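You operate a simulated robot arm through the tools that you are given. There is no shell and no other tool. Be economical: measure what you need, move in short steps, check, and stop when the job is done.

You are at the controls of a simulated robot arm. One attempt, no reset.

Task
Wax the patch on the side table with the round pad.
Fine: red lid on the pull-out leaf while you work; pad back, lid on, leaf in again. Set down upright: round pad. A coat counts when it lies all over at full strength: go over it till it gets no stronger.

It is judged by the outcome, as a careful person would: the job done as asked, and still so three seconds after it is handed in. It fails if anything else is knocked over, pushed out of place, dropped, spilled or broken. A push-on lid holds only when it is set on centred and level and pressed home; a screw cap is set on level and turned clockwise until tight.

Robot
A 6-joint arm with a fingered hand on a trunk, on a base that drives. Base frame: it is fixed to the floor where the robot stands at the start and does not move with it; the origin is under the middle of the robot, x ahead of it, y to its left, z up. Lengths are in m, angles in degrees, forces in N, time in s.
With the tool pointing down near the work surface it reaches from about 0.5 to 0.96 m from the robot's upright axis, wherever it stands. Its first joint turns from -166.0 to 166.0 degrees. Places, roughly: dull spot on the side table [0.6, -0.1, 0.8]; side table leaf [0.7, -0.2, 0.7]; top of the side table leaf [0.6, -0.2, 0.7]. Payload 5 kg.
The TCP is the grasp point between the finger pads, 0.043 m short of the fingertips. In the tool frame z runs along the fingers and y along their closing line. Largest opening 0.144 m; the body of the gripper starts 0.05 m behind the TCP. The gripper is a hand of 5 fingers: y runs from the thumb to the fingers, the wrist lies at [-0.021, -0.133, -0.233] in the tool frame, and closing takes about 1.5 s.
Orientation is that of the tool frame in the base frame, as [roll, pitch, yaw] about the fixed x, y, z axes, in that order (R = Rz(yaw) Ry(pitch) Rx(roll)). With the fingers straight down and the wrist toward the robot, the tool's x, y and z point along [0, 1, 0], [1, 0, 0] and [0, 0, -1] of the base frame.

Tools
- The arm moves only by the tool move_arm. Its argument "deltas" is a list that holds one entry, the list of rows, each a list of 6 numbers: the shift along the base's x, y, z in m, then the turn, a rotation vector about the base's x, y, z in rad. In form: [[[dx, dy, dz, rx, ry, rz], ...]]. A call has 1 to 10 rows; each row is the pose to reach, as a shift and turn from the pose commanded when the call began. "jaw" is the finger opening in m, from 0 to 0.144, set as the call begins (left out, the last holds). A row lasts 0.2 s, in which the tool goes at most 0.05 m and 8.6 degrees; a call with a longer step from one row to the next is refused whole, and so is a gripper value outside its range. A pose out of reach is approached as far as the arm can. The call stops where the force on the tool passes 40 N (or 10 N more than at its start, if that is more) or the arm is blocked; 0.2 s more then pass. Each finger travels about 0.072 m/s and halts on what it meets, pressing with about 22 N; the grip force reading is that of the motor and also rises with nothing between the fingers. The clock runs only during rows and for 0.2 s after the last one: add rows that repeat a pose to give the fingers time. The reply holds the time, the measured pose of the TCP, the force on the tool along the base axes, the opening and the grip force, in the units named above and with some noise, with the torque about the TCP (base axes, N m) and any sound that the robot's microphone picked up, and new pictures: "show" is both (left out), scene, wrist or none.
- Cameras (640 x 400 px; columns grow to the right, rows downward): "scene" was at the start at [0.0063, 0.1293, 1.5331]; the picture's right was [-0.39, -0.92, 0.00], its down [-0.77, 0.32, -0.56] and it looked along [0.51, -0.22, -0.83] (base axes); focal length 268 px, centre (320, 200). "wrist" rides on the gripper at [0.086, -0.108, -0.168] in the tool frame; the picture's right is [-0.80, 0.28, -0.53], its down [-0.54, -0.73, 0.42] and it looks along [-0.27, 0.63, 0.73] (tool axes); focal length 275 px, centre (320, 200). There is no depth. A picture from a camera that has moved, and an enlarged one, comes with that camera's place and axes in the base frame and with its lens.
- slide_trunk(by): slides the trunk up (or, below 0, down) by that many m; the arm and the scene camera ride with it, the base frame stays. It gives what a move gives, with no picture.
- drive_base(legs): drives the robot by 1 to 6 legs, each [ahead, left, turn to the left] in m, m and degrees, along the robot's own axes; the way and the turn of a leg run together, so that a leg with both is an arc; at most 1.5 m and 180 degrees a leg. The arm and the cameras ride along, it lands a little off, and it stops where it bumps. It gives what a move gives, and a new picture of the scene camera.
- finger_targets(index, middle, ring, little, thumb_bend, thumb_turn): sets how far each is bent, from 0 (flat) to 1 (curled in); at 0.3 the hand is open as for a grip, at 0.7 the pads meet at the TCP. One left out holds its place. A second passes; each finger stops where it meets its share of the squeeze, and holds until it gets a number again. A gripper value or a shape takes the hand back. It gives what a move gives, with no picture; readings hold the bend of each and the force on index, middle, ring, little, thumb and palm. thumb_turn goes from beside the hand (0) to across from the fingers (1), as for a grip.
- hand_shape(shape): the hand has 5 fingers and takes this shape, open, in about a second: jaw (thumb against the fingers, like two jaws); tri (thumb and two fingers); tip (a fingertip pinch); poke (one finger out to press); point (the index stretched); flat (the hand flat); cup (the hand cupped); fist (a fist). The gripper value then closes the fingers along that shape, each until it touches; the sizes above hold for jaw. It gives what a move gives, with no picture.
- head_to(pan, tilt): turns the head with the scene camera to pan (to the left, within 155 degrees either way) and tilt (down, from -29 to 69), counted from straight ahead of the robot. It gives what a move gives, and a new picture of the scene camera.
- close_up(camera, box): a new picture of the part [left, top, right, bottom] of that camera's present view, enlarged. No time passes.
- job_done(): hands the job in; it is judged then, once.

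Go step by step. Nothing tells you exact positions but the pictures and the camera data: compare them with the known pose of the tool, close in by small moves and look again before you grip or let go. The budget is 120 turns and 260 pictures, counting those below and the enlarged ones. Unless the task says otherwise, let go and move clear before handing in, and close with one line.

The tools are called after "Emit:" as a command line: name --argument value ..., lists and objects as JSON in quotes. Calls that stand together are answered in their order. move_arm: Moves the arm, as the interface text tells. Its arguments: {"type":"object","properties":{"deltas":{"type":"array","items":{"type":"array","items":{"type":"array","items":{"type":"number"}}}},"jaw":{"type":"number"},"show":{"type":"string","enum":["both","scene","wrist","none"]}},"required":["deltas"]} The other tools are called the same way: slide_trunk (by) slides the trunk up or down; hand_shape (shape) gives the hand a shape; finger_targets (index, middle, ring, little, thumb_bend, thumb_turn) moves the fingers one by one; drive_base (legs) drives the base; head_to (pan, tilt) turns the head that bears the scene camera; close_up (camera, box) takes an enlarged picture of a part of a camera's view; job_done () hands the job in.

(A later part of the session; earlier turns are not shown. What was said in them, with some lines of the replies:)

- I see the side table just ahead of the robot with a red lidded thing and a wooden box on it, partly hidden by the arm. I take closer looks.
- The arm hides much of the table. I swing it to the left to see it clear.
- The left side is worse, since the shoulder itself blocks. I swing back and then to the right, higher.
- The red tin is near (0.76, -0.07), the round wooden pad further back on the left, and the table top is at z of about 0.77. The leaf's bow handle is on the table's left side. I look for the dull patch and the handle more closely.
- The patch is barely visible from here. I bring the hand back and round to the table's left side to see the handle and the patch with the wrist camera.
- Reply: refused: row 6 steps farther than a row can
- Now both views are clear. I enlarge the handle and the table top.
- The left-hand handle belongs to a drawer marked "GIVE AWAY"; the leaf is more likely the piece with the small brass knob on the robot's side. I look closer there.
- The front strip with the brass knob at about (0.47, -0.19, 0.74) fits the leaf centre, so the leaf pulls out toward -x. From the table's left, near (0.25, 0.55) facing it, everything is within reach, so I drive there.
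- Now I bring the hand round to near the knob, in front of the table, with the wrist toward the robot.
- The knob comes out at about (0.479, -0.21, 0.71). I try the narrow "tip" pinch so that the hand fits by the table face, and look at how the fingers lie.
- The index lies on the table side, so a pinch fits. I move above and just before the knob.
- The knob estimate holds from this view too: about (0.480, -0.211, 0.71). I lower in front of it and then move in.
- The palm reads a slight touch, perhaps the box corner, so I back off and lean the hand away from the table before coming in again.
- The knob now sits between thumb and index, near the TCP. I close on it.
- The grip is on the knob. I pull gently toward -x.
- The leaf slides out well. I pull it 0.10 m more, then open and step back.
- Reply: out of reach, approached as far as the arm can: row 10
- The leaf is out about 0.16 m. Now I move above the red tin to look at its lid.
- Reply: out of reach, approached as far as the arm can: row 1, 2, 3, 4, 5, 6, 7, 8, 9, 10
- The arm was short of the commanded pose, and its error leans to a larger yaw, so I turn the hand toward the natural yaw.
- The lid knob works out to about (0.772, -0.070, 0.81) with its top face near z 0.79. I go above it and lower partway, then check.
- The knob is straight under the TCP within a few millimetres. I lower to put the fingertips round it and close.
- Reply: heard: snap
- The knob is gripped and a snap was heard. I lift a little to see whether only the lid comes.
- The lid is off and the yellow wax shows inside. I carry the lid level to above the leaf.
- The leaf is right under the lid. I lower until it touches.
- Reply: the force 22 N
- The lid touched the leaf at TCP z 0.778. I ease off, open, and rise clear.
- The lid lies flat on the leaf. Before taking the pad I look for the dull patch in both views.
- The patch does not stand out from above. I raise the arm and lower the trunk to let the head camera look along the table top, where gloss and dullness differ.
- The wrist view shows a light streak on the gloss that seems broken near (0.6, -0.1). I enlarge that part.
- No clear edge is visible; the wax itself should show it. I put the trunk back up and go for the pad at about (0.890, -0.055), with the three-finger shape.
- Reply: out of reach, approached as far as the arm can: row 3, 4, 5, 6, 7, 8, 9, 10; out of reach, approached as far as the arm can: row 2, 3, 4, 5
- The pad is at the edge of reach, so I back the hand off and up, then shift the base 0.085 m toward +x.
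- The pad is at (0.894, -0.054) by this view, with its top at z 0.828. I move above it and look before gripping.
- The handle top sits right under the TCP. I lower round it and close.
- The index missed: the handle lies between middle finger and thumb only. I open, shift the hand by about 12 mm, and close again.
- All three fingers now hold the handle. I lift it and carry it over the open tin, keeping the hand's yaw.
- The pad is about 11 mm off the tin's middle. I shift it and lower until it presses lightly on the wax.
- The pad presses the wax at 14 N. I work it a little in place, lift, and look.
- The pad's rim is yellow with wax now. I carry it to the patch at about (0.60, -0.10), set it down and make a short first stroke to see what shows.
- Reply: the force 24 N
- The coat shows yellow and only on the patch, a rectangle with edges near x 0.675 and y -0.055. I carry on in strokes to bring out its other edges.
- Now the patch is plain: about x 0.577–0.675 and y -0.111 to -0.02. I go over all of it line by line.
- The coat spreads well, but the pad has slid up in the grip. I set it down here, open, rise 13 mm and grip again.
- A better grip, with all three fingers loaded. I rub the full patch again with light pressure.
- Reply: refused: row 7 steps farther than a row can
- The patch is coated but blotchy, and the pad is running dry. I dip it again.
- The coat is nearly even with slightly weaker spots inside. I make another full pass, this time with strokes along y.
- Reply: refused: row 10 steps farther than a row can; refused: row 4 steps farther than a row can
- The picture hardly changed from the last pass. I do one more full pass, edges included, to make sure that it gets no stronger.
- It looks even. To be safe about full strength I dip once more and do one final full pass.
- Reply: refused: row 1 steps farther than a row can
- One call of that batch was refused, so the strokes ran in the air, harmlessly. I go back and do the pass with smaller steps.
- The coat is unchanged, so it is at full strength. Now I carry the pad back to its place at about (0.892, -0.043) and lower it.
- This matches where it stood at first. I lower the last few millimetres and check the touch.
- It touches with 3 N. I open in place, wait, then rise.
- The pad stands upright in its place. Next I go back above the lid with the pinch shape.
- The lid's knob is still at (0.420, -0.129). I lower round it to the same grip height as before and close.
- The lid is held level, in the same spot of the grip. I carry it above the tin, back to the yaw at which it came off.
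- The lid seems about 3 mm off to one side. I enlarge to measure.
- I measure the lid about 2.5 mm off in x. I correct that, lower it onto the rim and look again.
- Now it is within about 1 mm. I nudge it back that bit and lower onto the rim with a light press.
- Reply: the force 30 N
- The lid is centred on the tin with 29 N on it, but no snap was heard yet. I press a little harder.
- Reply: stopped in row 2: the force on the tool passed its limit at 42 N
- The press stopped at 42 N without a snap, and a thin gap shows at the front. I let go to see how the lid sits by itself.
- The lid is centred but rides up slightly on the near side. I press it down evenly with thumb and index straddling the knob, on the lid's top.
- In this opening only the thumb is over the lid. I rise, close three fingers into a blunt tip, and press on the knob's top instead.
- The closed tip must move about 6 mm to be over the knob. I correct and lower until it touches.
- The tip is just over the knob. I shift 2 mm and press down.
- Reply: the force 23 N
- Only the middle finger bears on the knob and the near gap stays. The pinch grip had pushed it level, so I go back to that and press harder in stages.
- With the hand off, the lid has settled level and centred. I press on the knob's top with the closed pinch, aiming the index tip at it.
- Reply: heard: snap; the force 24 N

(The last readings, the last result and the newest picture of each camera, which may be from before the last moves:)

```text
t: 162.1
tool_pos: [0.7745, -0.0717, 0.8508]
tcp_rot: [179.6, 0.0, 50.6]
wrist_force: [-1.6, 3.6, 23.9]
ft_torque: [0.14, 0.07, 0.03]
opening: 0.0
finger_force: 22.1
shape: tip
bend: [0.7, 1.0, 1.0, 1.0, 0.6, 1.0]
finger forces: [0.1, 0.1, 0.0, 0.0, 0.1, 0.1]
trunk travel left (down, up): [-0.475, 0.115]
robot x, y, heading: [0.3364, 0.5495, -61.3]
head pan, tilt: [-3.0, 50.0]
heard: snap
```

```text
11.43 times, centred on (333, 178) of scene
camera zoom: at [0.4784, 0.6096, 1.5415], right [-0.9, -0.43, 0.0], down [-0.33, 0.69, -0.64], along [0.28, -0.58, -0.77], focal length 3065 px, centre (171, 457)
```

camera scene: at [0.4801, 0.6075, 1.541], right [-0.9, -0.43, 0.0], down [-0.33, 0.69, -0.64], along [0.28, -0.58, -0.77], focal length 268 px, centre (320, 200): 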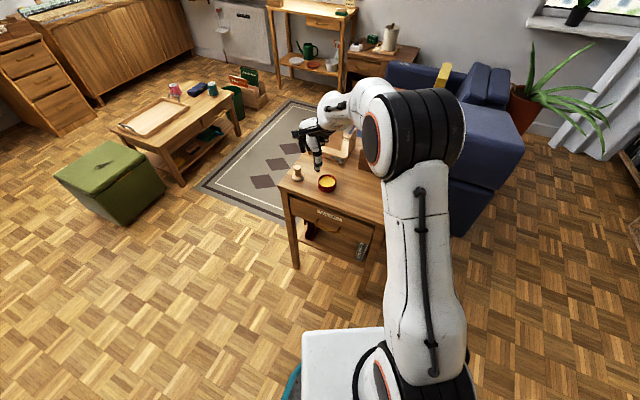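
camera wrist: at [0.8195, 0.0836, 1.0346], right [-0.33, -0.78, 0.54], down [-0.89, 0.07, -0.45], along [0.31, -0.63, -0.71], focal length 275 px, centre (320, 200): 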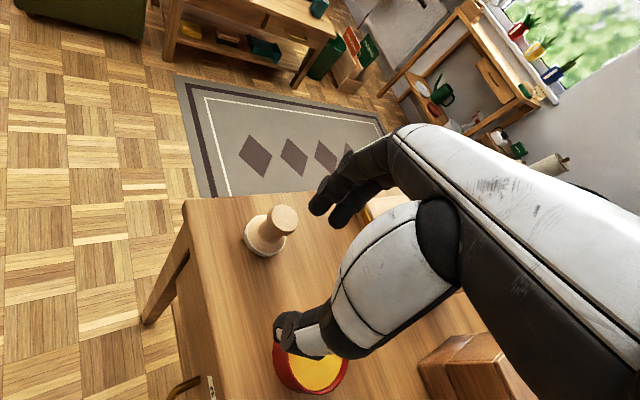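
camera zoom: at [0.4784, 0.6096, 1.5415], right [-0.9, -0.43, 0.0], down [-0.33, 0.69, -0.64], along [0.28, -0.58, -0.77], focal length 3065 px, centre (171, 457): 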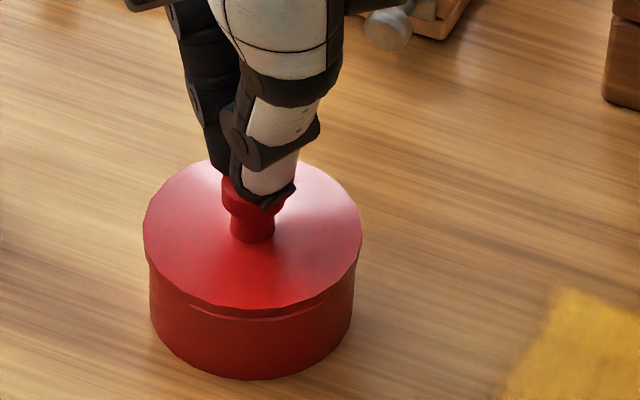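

A snap: the lid is home. I rise straight up and check it, then swing toward the leaf.

Emit:
move_arm --deltas '[[[0, 0, 0.02, 0, 0, 0], [0, 0, 0.06, 0, 0, 0], [-0.04, 0, 0.06, 0, 0, -0.05], [-0.085, 0, 0.06, 0, 0, -0.1], [-0.13, 0, 0.06, 0, 0, -0.16], [-0.175, 0, 0.06, 0, 0, -0.22], [-0.22, 0, 0.055, 0, 0, -0.28], [-0.265, 0, 0.05, 0, 0, -0.34], [-0.31, 0, 0.04, 0, 0, -0.4], [-0.34, 0, 0.03, 0, 0, -0.46]]]' --show "none"

Emit:
close_up --camera "scene" --box '[280, 130, 400, 220]'

Emit:
close_up --camera "scene" --box '[312, 157, 352, 197]'

```text
t: 164.3
tool_pos: [0.4351, -0.0714, 0.8768]
tcp_rot: [179.9, 0.1, 24.2]
wrist_force: [0.2, 0.5, 0.5]
ft_torque: [0.02, 0.0, 0.02]
opening: 0.0001
finger_force: 22.2
shape: tip
bend: [0.7, 1.0, 1.0, 1.0, 0.6, 1.0]
finger forces: [0.0, 0.1, 0.0, 0.0, 0.0, 0.0]
trunk travel left (down, up): [-0.475, 0.115]
robot x, y, heading: [0.3375, 0.5511, -61.2]
head pan, tilt: [-3.0, 50.0]
```

```text
4.44 times, centred on (340, 175) of scene
camera zoom: at [0.4795, 0.6076, 1.5411], right [-0.9, -0.43, 0.0], down [-0.33, 0.69, -0.64], along [0.28, -0.58, -0.77], focal length 1192 px, centre (231, 311)
```

zoom: 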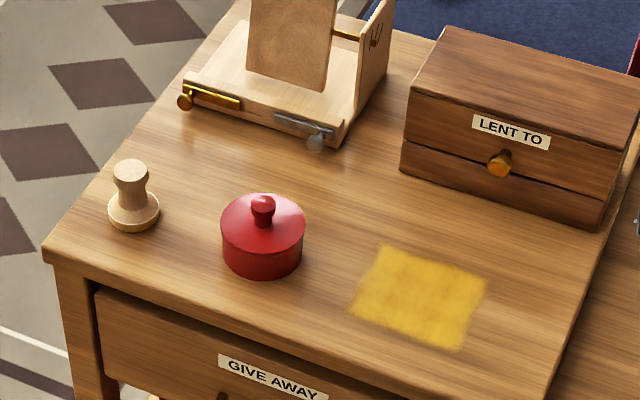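

```text
10.00 times, centred on (332, 177) of scene
camera zoom: at [0.4795, 0.6076, 1.5411], right [-0.9, -0.43, 0.0], down [-0.33, 0.69, -0.64], along [0.28, -0.58, -0.77], focal length 2682 px, centre (200, 430)
```

zoom: 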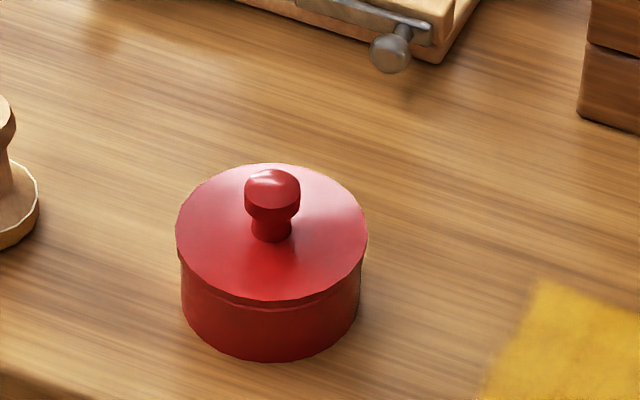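

The lid sits level and centred, and the pad is in place. Now I bring the closed hand in front of the leaf's knob.

Emit:
move_arm --deltas '[[[-0.04, -0.01, 0, 0, 0, -0.07], [-0.08, -0.03, 0, 0, 0, -0.14], [-0.12, -0.055, -0.01, 0, 0, -0.21], [-0.155, -0.085, -0.02, 0, 0, -0.28], [-0.18, -0.115, -0.03, 0, 0, -0.35], [-0.18, -0.135, -0.04, 0, 0, -0.42]]]' --show "both"

Emit:
close_up --camera "scene" --box '[370, 140, 470, 240]'

```text
t: 165.7
tool_pos: [0.2546, -0.2053, 0.8365]
tcp_rot: [179.8, -0.1, 0.1]
wrist_force: [-0.5, 0.7, 0.3]
ft_torque: [0.0, -0.01, -0.03]
opening: 0.0
finger_force: 22.0
shape: tip
bend: [0.7, 1.0, 1.0, 1.0, 0.6, 1.0]
finger forces: [0.1, 0.1, 0.0, 0.0, 0.1, 0.0]
trunk travel left (down, up): [-0.475, 0.115]
robot x, y, heading: [0.3377, 0.5509, -61.4]
head pan, tilt: [-3.0, 50.0]
camera scene: at [0.4794, 0.6074, 1.5411], right [-0.9, -0.43, 0.0], down [-0.33, 0.69, -0.64], along [0.28, -0.58, -0.77], focal length 268 px, centre (320, 200)
camera wrist: at [0.3398, -0.0971, 1.0042], right [-0.8, -0.29, 0.53], down [-0.54, 0.72, -0.42], along [-0.26, -0.63, -0.73], focal length 275 px, centre (320, 200)
```

scene: 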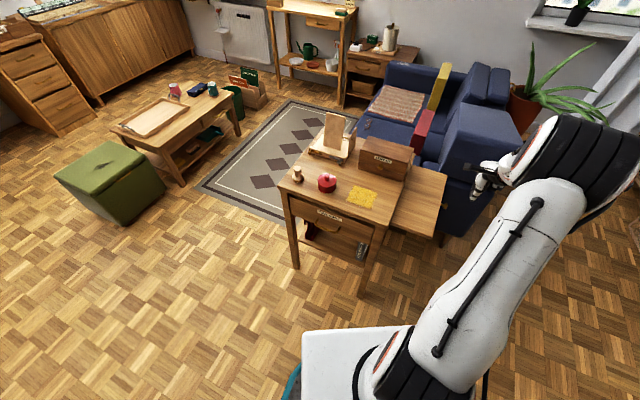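
wrist: 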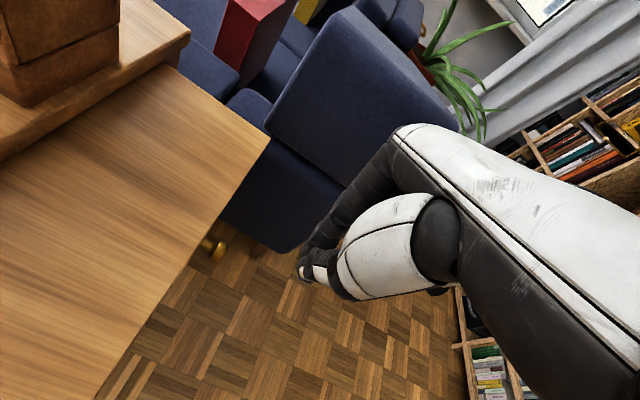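

```text
4.00 times, centred on (420, 190) of scene
camera zoom: at [0.4794, 0.6074, 1.5411], right [-0.9, -0.43, 0.0], down [-0.33, 0.69, -0.64], along [0.28, -0.58, -0.77], focal length 1073 px, centre (-80, 240)
```

zoom: 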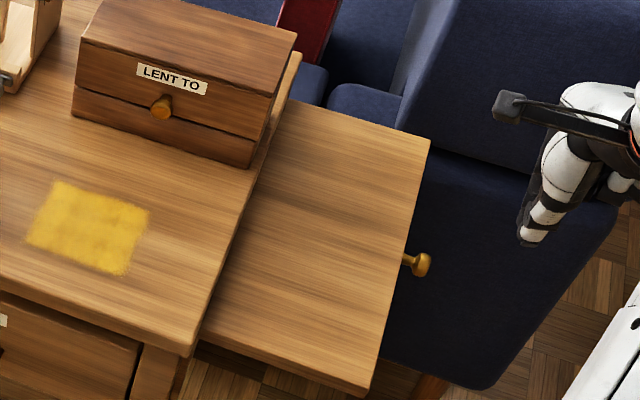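

The knob is at (0.322, -0.211, 0.71). I lower in front of it with the hand leaned away from the table.

Emit:
move_arm --deltas '[[[0.005, -0.004, -0.035, 0, -0.12, 0], [0.01, -0.004, -0.07, 0, -0.24, 0], [0.015, -0.004, -0.1, 0, -0.36, 0], [0.015, -0.004, -0.108, 0, -0.36, 0]]]' --show "wrist"

Emit:
close_up --camera "scene" --box '[370, 140, 470, 240]'

```text
t: 166.7
tool_pos: [0.2697, -0.2089, 0.7277]
tcp_rot: [179.7, -20.7, 0.3]
wrist_force: [-1.1, -0.5, -0.3]
ft_torque: [0.02, 0.0, 0.02]
opening: 0.0002
finger_force: 21.6
shape: tip
bend: [0.7, 1.0, 1.0, 1.0, 0.6, 1.0]
finger forces: [0.0, 0.0, 0.0, 0.0, 0.0, 0.0]
trunk travel left (down, up): [-0.475, 0.115]
robot x, y, heading: [0.3384, 0.5435, -61.2]
head pan, tilt: [-3.0, 50.0]
camera wrist: at [0.2908, -0.1015, 0.9155], right [-0.93, -0.29, 0.22], down [-0.36, 0.72, -0.59], along [0.01, -0.63, -0.78], focal length 275 px, centre (320, 200)
```

wrist: 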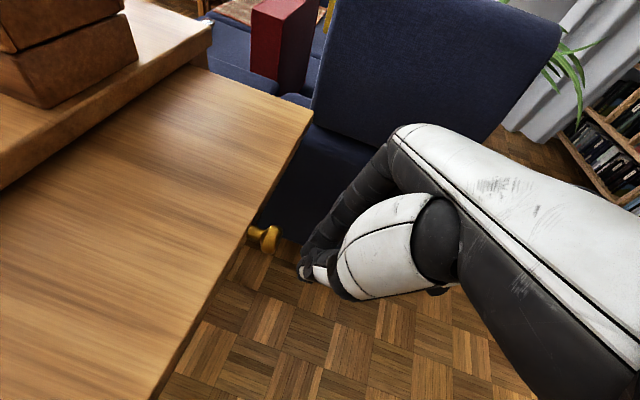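

```text
4.00 times, centred on (420, 190) of scene
camera zoom: at [0.4793, 0.6073, 1.5411], right [-0.9, -0.43, 0.0], down [-0.33, 0.69, -0.64], along [0.28, -0.58, -0.77], focal length 1073 px, centre (-80, 240)
```

zoom: 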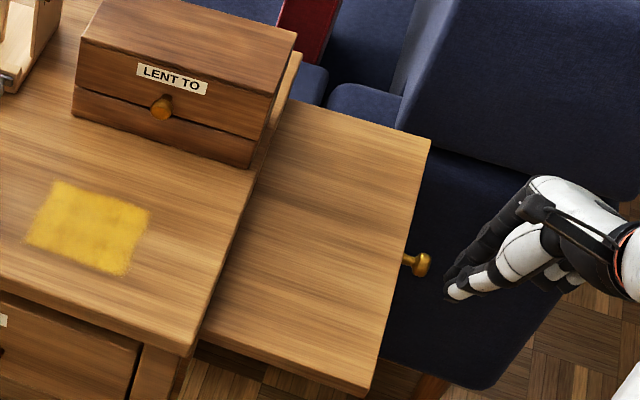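

The fingers line up with the knob. I push in gently.

Emit:
move_arm --deltas '[[[0.02, 0, 0, 0, 0, 0], [0.035, 0, 0, 0, 0, 0], [0.05, 0, 0, 0, 0, 0], [0.065, 0, 0, 0, 0, 0], [0.08, 0, 0, 0, 0, 0], [0.1, 0, 0, 0, 0, 0]]]' --show "none"

Emit:
close_up --camera "scene" --box '[350, 140, 450, 240]'

```text
t: 168.1
tool_pos: [0.3714, -0.2101, 0.7269]
tcp_rot: [179.8, -20.7, 0.3]
wrist_force: [-0.1, 0.1, -0.7]
ft_torque: [-0.03, -0.03, 0.03]
opening: 0.0001
finger_force: 21.7
shape: tip
bend: [0.7, 1.0, 1.0, 1.0, 0.6, 1.0]
finger forces: [0.0, 0.0, 0.0, 0.0, 0.0, 0.0]
trunk travel left (down, up): [-0.475, 0.115]
robot x, y, heading: [0.3356, 0.5484, -61.3]
head pan, tilt: [-3.0, 50.0]
```

```text
4.00 times, centred on (400, 190) of scene
camera zoom: at [0.4796, 0.6075, 1.541], right [-0.9, -0.43, 0.0], down [-0.33, 0.69, -0.64], along [0.28, -0.58, -0.77], focal length 1073 px, centre (0, 240)
```

zoom: 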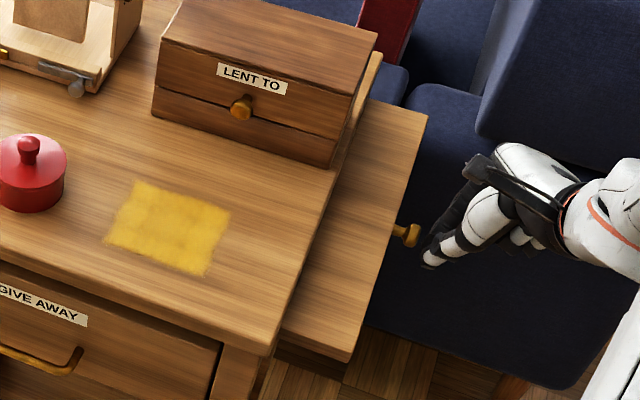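

The leaf glides in. I go on, slower at the end.

Emit:
move_arm --deltas '[[[0.015, 0, 0, 0, 0, 0], [0.03, 0, 0, 0, 0, 0], [0.045, 0, 0, 0, 0, 0], [0.06, 0, 0, 0, 0, 0], [0.07, 0, 0, 0, 0, 0], [0.077, 0, 0, 0, 0, 0]]]' --show "wrist"

Emit:
close_up --camera "scene" --box '[350, 140, 450, 240]'

```text
t: 169.5
tool_pos: [0.4468, -0.2103, 0.7277]
tcp_rot: [179.8, -20.7, 0.4]
wrist_force: [-0.3, 0.1, 0.4]
ft_torque: [-0.03, -0.02, 0.02]
opening: 0.0003
finger_force: 21.9
shape: tip
bend: [0.7, 1.0, 1.0, 1.0, 0.6, 1.0]
finger forces: [0.0, 0.1, 0.1, 0.1, 0.0, 0.1]
trunk travel left (down, up): [-0.475, 0.115]
robot x, y, heading: [0.3363, 0.5462, -61.5]
head pan, tilt: [-3.0, 50.0]
camera wrist: at [0.4684, -0.1023, 0.9151], right [-0.93, -0.29, 0.22], down [-0.36, 0.72, -0.59], along [0.01, -0.63, -0.78], focal length 275 px, centre (320, 200)
```

wrist: 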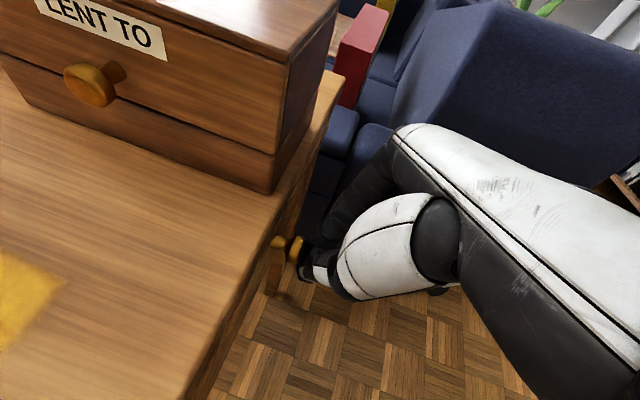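

```text
4.00 times, centred on (400, 190) of scene
camera zoom: at [0.4797, 0.6075, 1.541], right [-0.9, -0.43, 0.0], down [-0.33, 0.69, -0.64], along [0.28, -0.58, -0.77], focal length 1073 px, centre (0, 240)
```

zoom: 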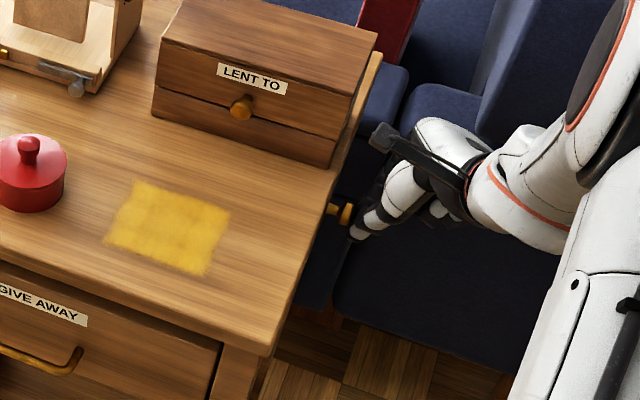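

The leaf is nearly home. I push the last bit until it resists.

Emit:
move_arm --deltas '[[[0.004, 0, 0, 0, 0, 0], [0.008, 0, 0, 0, 0, 0], [0.012, 0, 0, 0, 0, 0], [0.015, 0, 0, 0, 0, 0]]]' --show "none"

Emit:
close_up --camera "scene" --box '[360, 160, 420, 220]'

Emit:
close_up --camera "wrist" --box '[180, 160, 360, 340]'

```text
t: 170.5
tool_pos: [0.458, -0.2123, 0.7279]
tcp_rot: [179.8, -20.6, 0.0]
wrist_force: [-18.7, 0.8, 1.6]
ft_torque: [0.02, 0.43, -0.02]
opening: 0.0002
finger_force: 22.6
shape: tip
bend: [0.7, 1.0, 1.0, 1.0, 0.6, 1.0]
finger forces: [0.0, 0.0, 0.1, 0.0, 0.0, 0.0]
trunk travel left (down, up): [-0.475, 0.115]
robot x, y, heading: [0.337, 0.5489, -61.3]
head pan, tilt: [-3.0, 50.0]
```

```text
6.67 times, centred on (390, 190) of scene
camera zoom: at [0.4781, 0.6074, 1.5412], right [-0.9, -0.43, 0.0], down [-0.33, 0.69, -0.64], along [0.28, -0.58, -0.77], focal length 1788 px, centre (-147, 267)
```

zoom: 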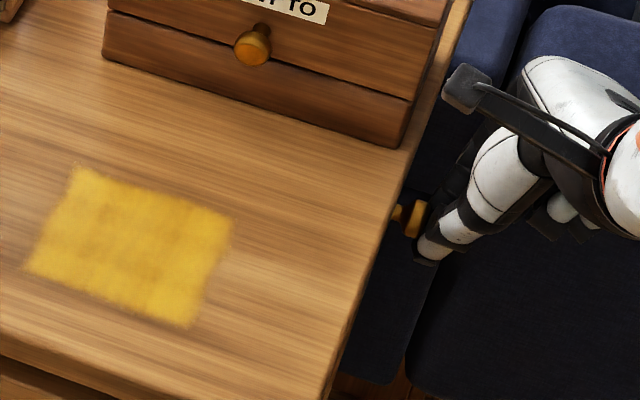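

```text
2.22 times, centred on (270, 250) of wrist
camera zoom: at [0.4796, -0.1029, 0.9148], right [-0.93, -0.28, 0.22], down [-0.36, 0.72, -0.59], along [0.01, -0.63, -0.78], focal length 612 px, centre (431, 89)
```

zoom: 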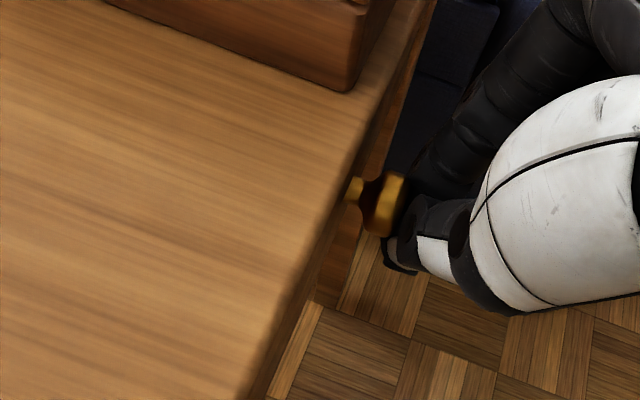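

It resists at 19 N with the knob where it began, so the leaf is in. I back away, rise clear and check everything.

Emit:
move_arm --deltas '[[[-0.03, 0, 0, 0, 0, 0], [-0.07, 0, 0.01, 0, 0.05, 0], [-0.1, 0.0, 0.05, 0, 0.12, 0], [-0.1, 0.02, 0.09, 0, 0.2, 0], [-0.1, 0.06, 0.11, 0, 0.28, 0], [-0.1, 0.1, 0.13, 0, 0.36, 0], [-0.1, 0.14, 0.15, 0, 0.36, 0]]]' --jaw 0.1 --show "both"

Emit:
close_up --camera "scene" --box '[270, 110, 420, 250]'

Emit:
close_up --camera "scene" --box '[360, 150, 430, 220]'

```text
t: 172.1
tool_pos: [0.359, -0.0688, 0.8786]
tcp_rot: [179.9, 0.0, 0.2]
wrist_force: [-0.2, -0.1, 0.2]
ft_torque: [0.04, 0.01, -0.03]
opening: 0.0997
finger_force: 0.2
shape: tip
bend: [0.28, 0.98, 0.99, 0.99, 0.6, 0.99]
finger forces: [0.0, 0.0, 0.0, 0.0, 0.1, 0.0]
trunk travel left (down, up): [-0.475, 0.115]
robot x, y, heading: [0.3323, 0.5459, -61.3]
head pan, tilt: [-3.0, 50.0]
camera scene: at [0.4797, 0.6078, 1.541], right [-0.9, -0.43, 0.0], down [-0.33, 0.69, -0.64], along [0.28, -0.58, -0.77], focal length 268 px, centre (320, 200)
camera wrist: at [0.4448, 0.0398, 1.0452], right [-0.8, -0.29, 0.53], down [-0.54, 0.72, -0.43], along [-0.26, -0.63, -0.73], focal length 275 px, centre (320, 200)
```

scene: 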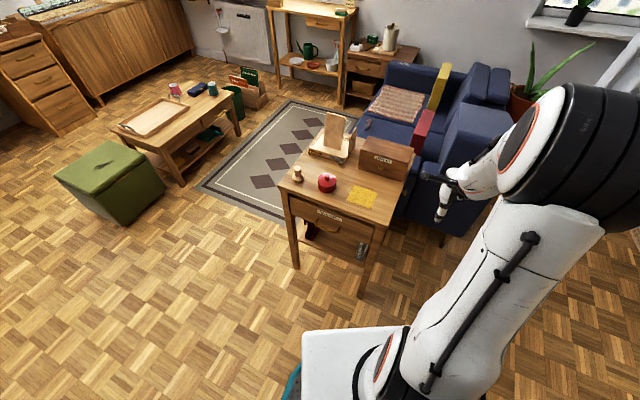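
wrist: 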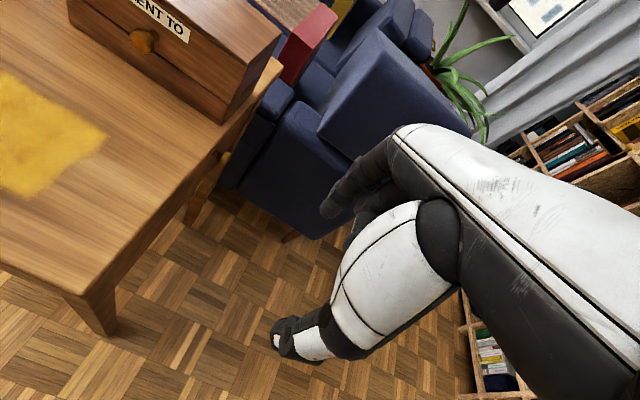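

```text
2.86 times, centred on (345, 180) of scene
camera zoom: at [0.4797, 0.6078, 1.541], right [-0.9, -0.43, 0.0], down [-0.33, 0.69, -0.64], along [0.28, -0.58, -0.77], focal length 766 px, centre (249, 257)
```

zoom: 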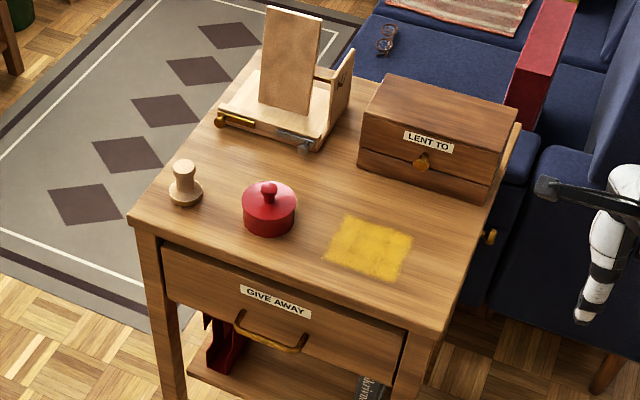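

```text
5.71 times, centred on (395, 185) of scene
camera zoom: at [0.4797, 0.6078, 1.541], right [-0.9, -0.43, 0.0], down [-0.33, 0.69, -0.64], along [0.28, -0.58, -0.77], focal length 1532 px, centre (-109, 286)
```

zoom: 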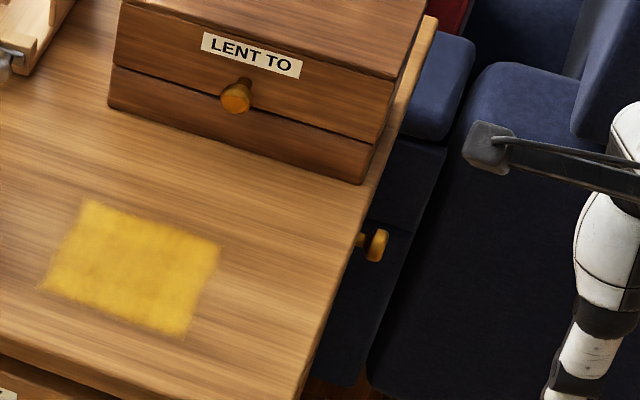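

Emit:
close_up --camera "wrist" --box '[0, 50, 120, 210]'

```text
2.50 times, centred on (60, 130) of wrist
camera zoom: at [0.4448, 0.0398, 1.0452], right [-0.8, -0.29, 0.53], down [-0.54, 0.72, -0.43], along [-0.26, -0.63, -0.73], focal length 688 px, centre (970, 375)
```

zoom: 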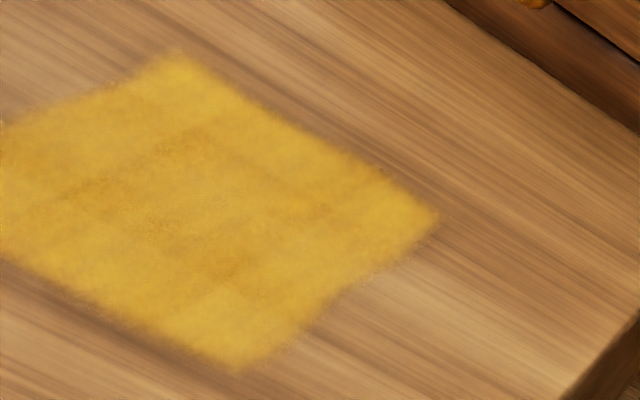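

The patch is evenly coated, the pad stands upright in its place, the lid is snapped on, and the leaf is in. The hand is clear, so I hand it in.

Emit:
job_done

```text
The job is handed in.
```

The patch on the side table is waxed all over, and going over it further made the coat no stronger. The round pad is back upright in its place, the red lid is snapped on, and the leaf is pushed in.
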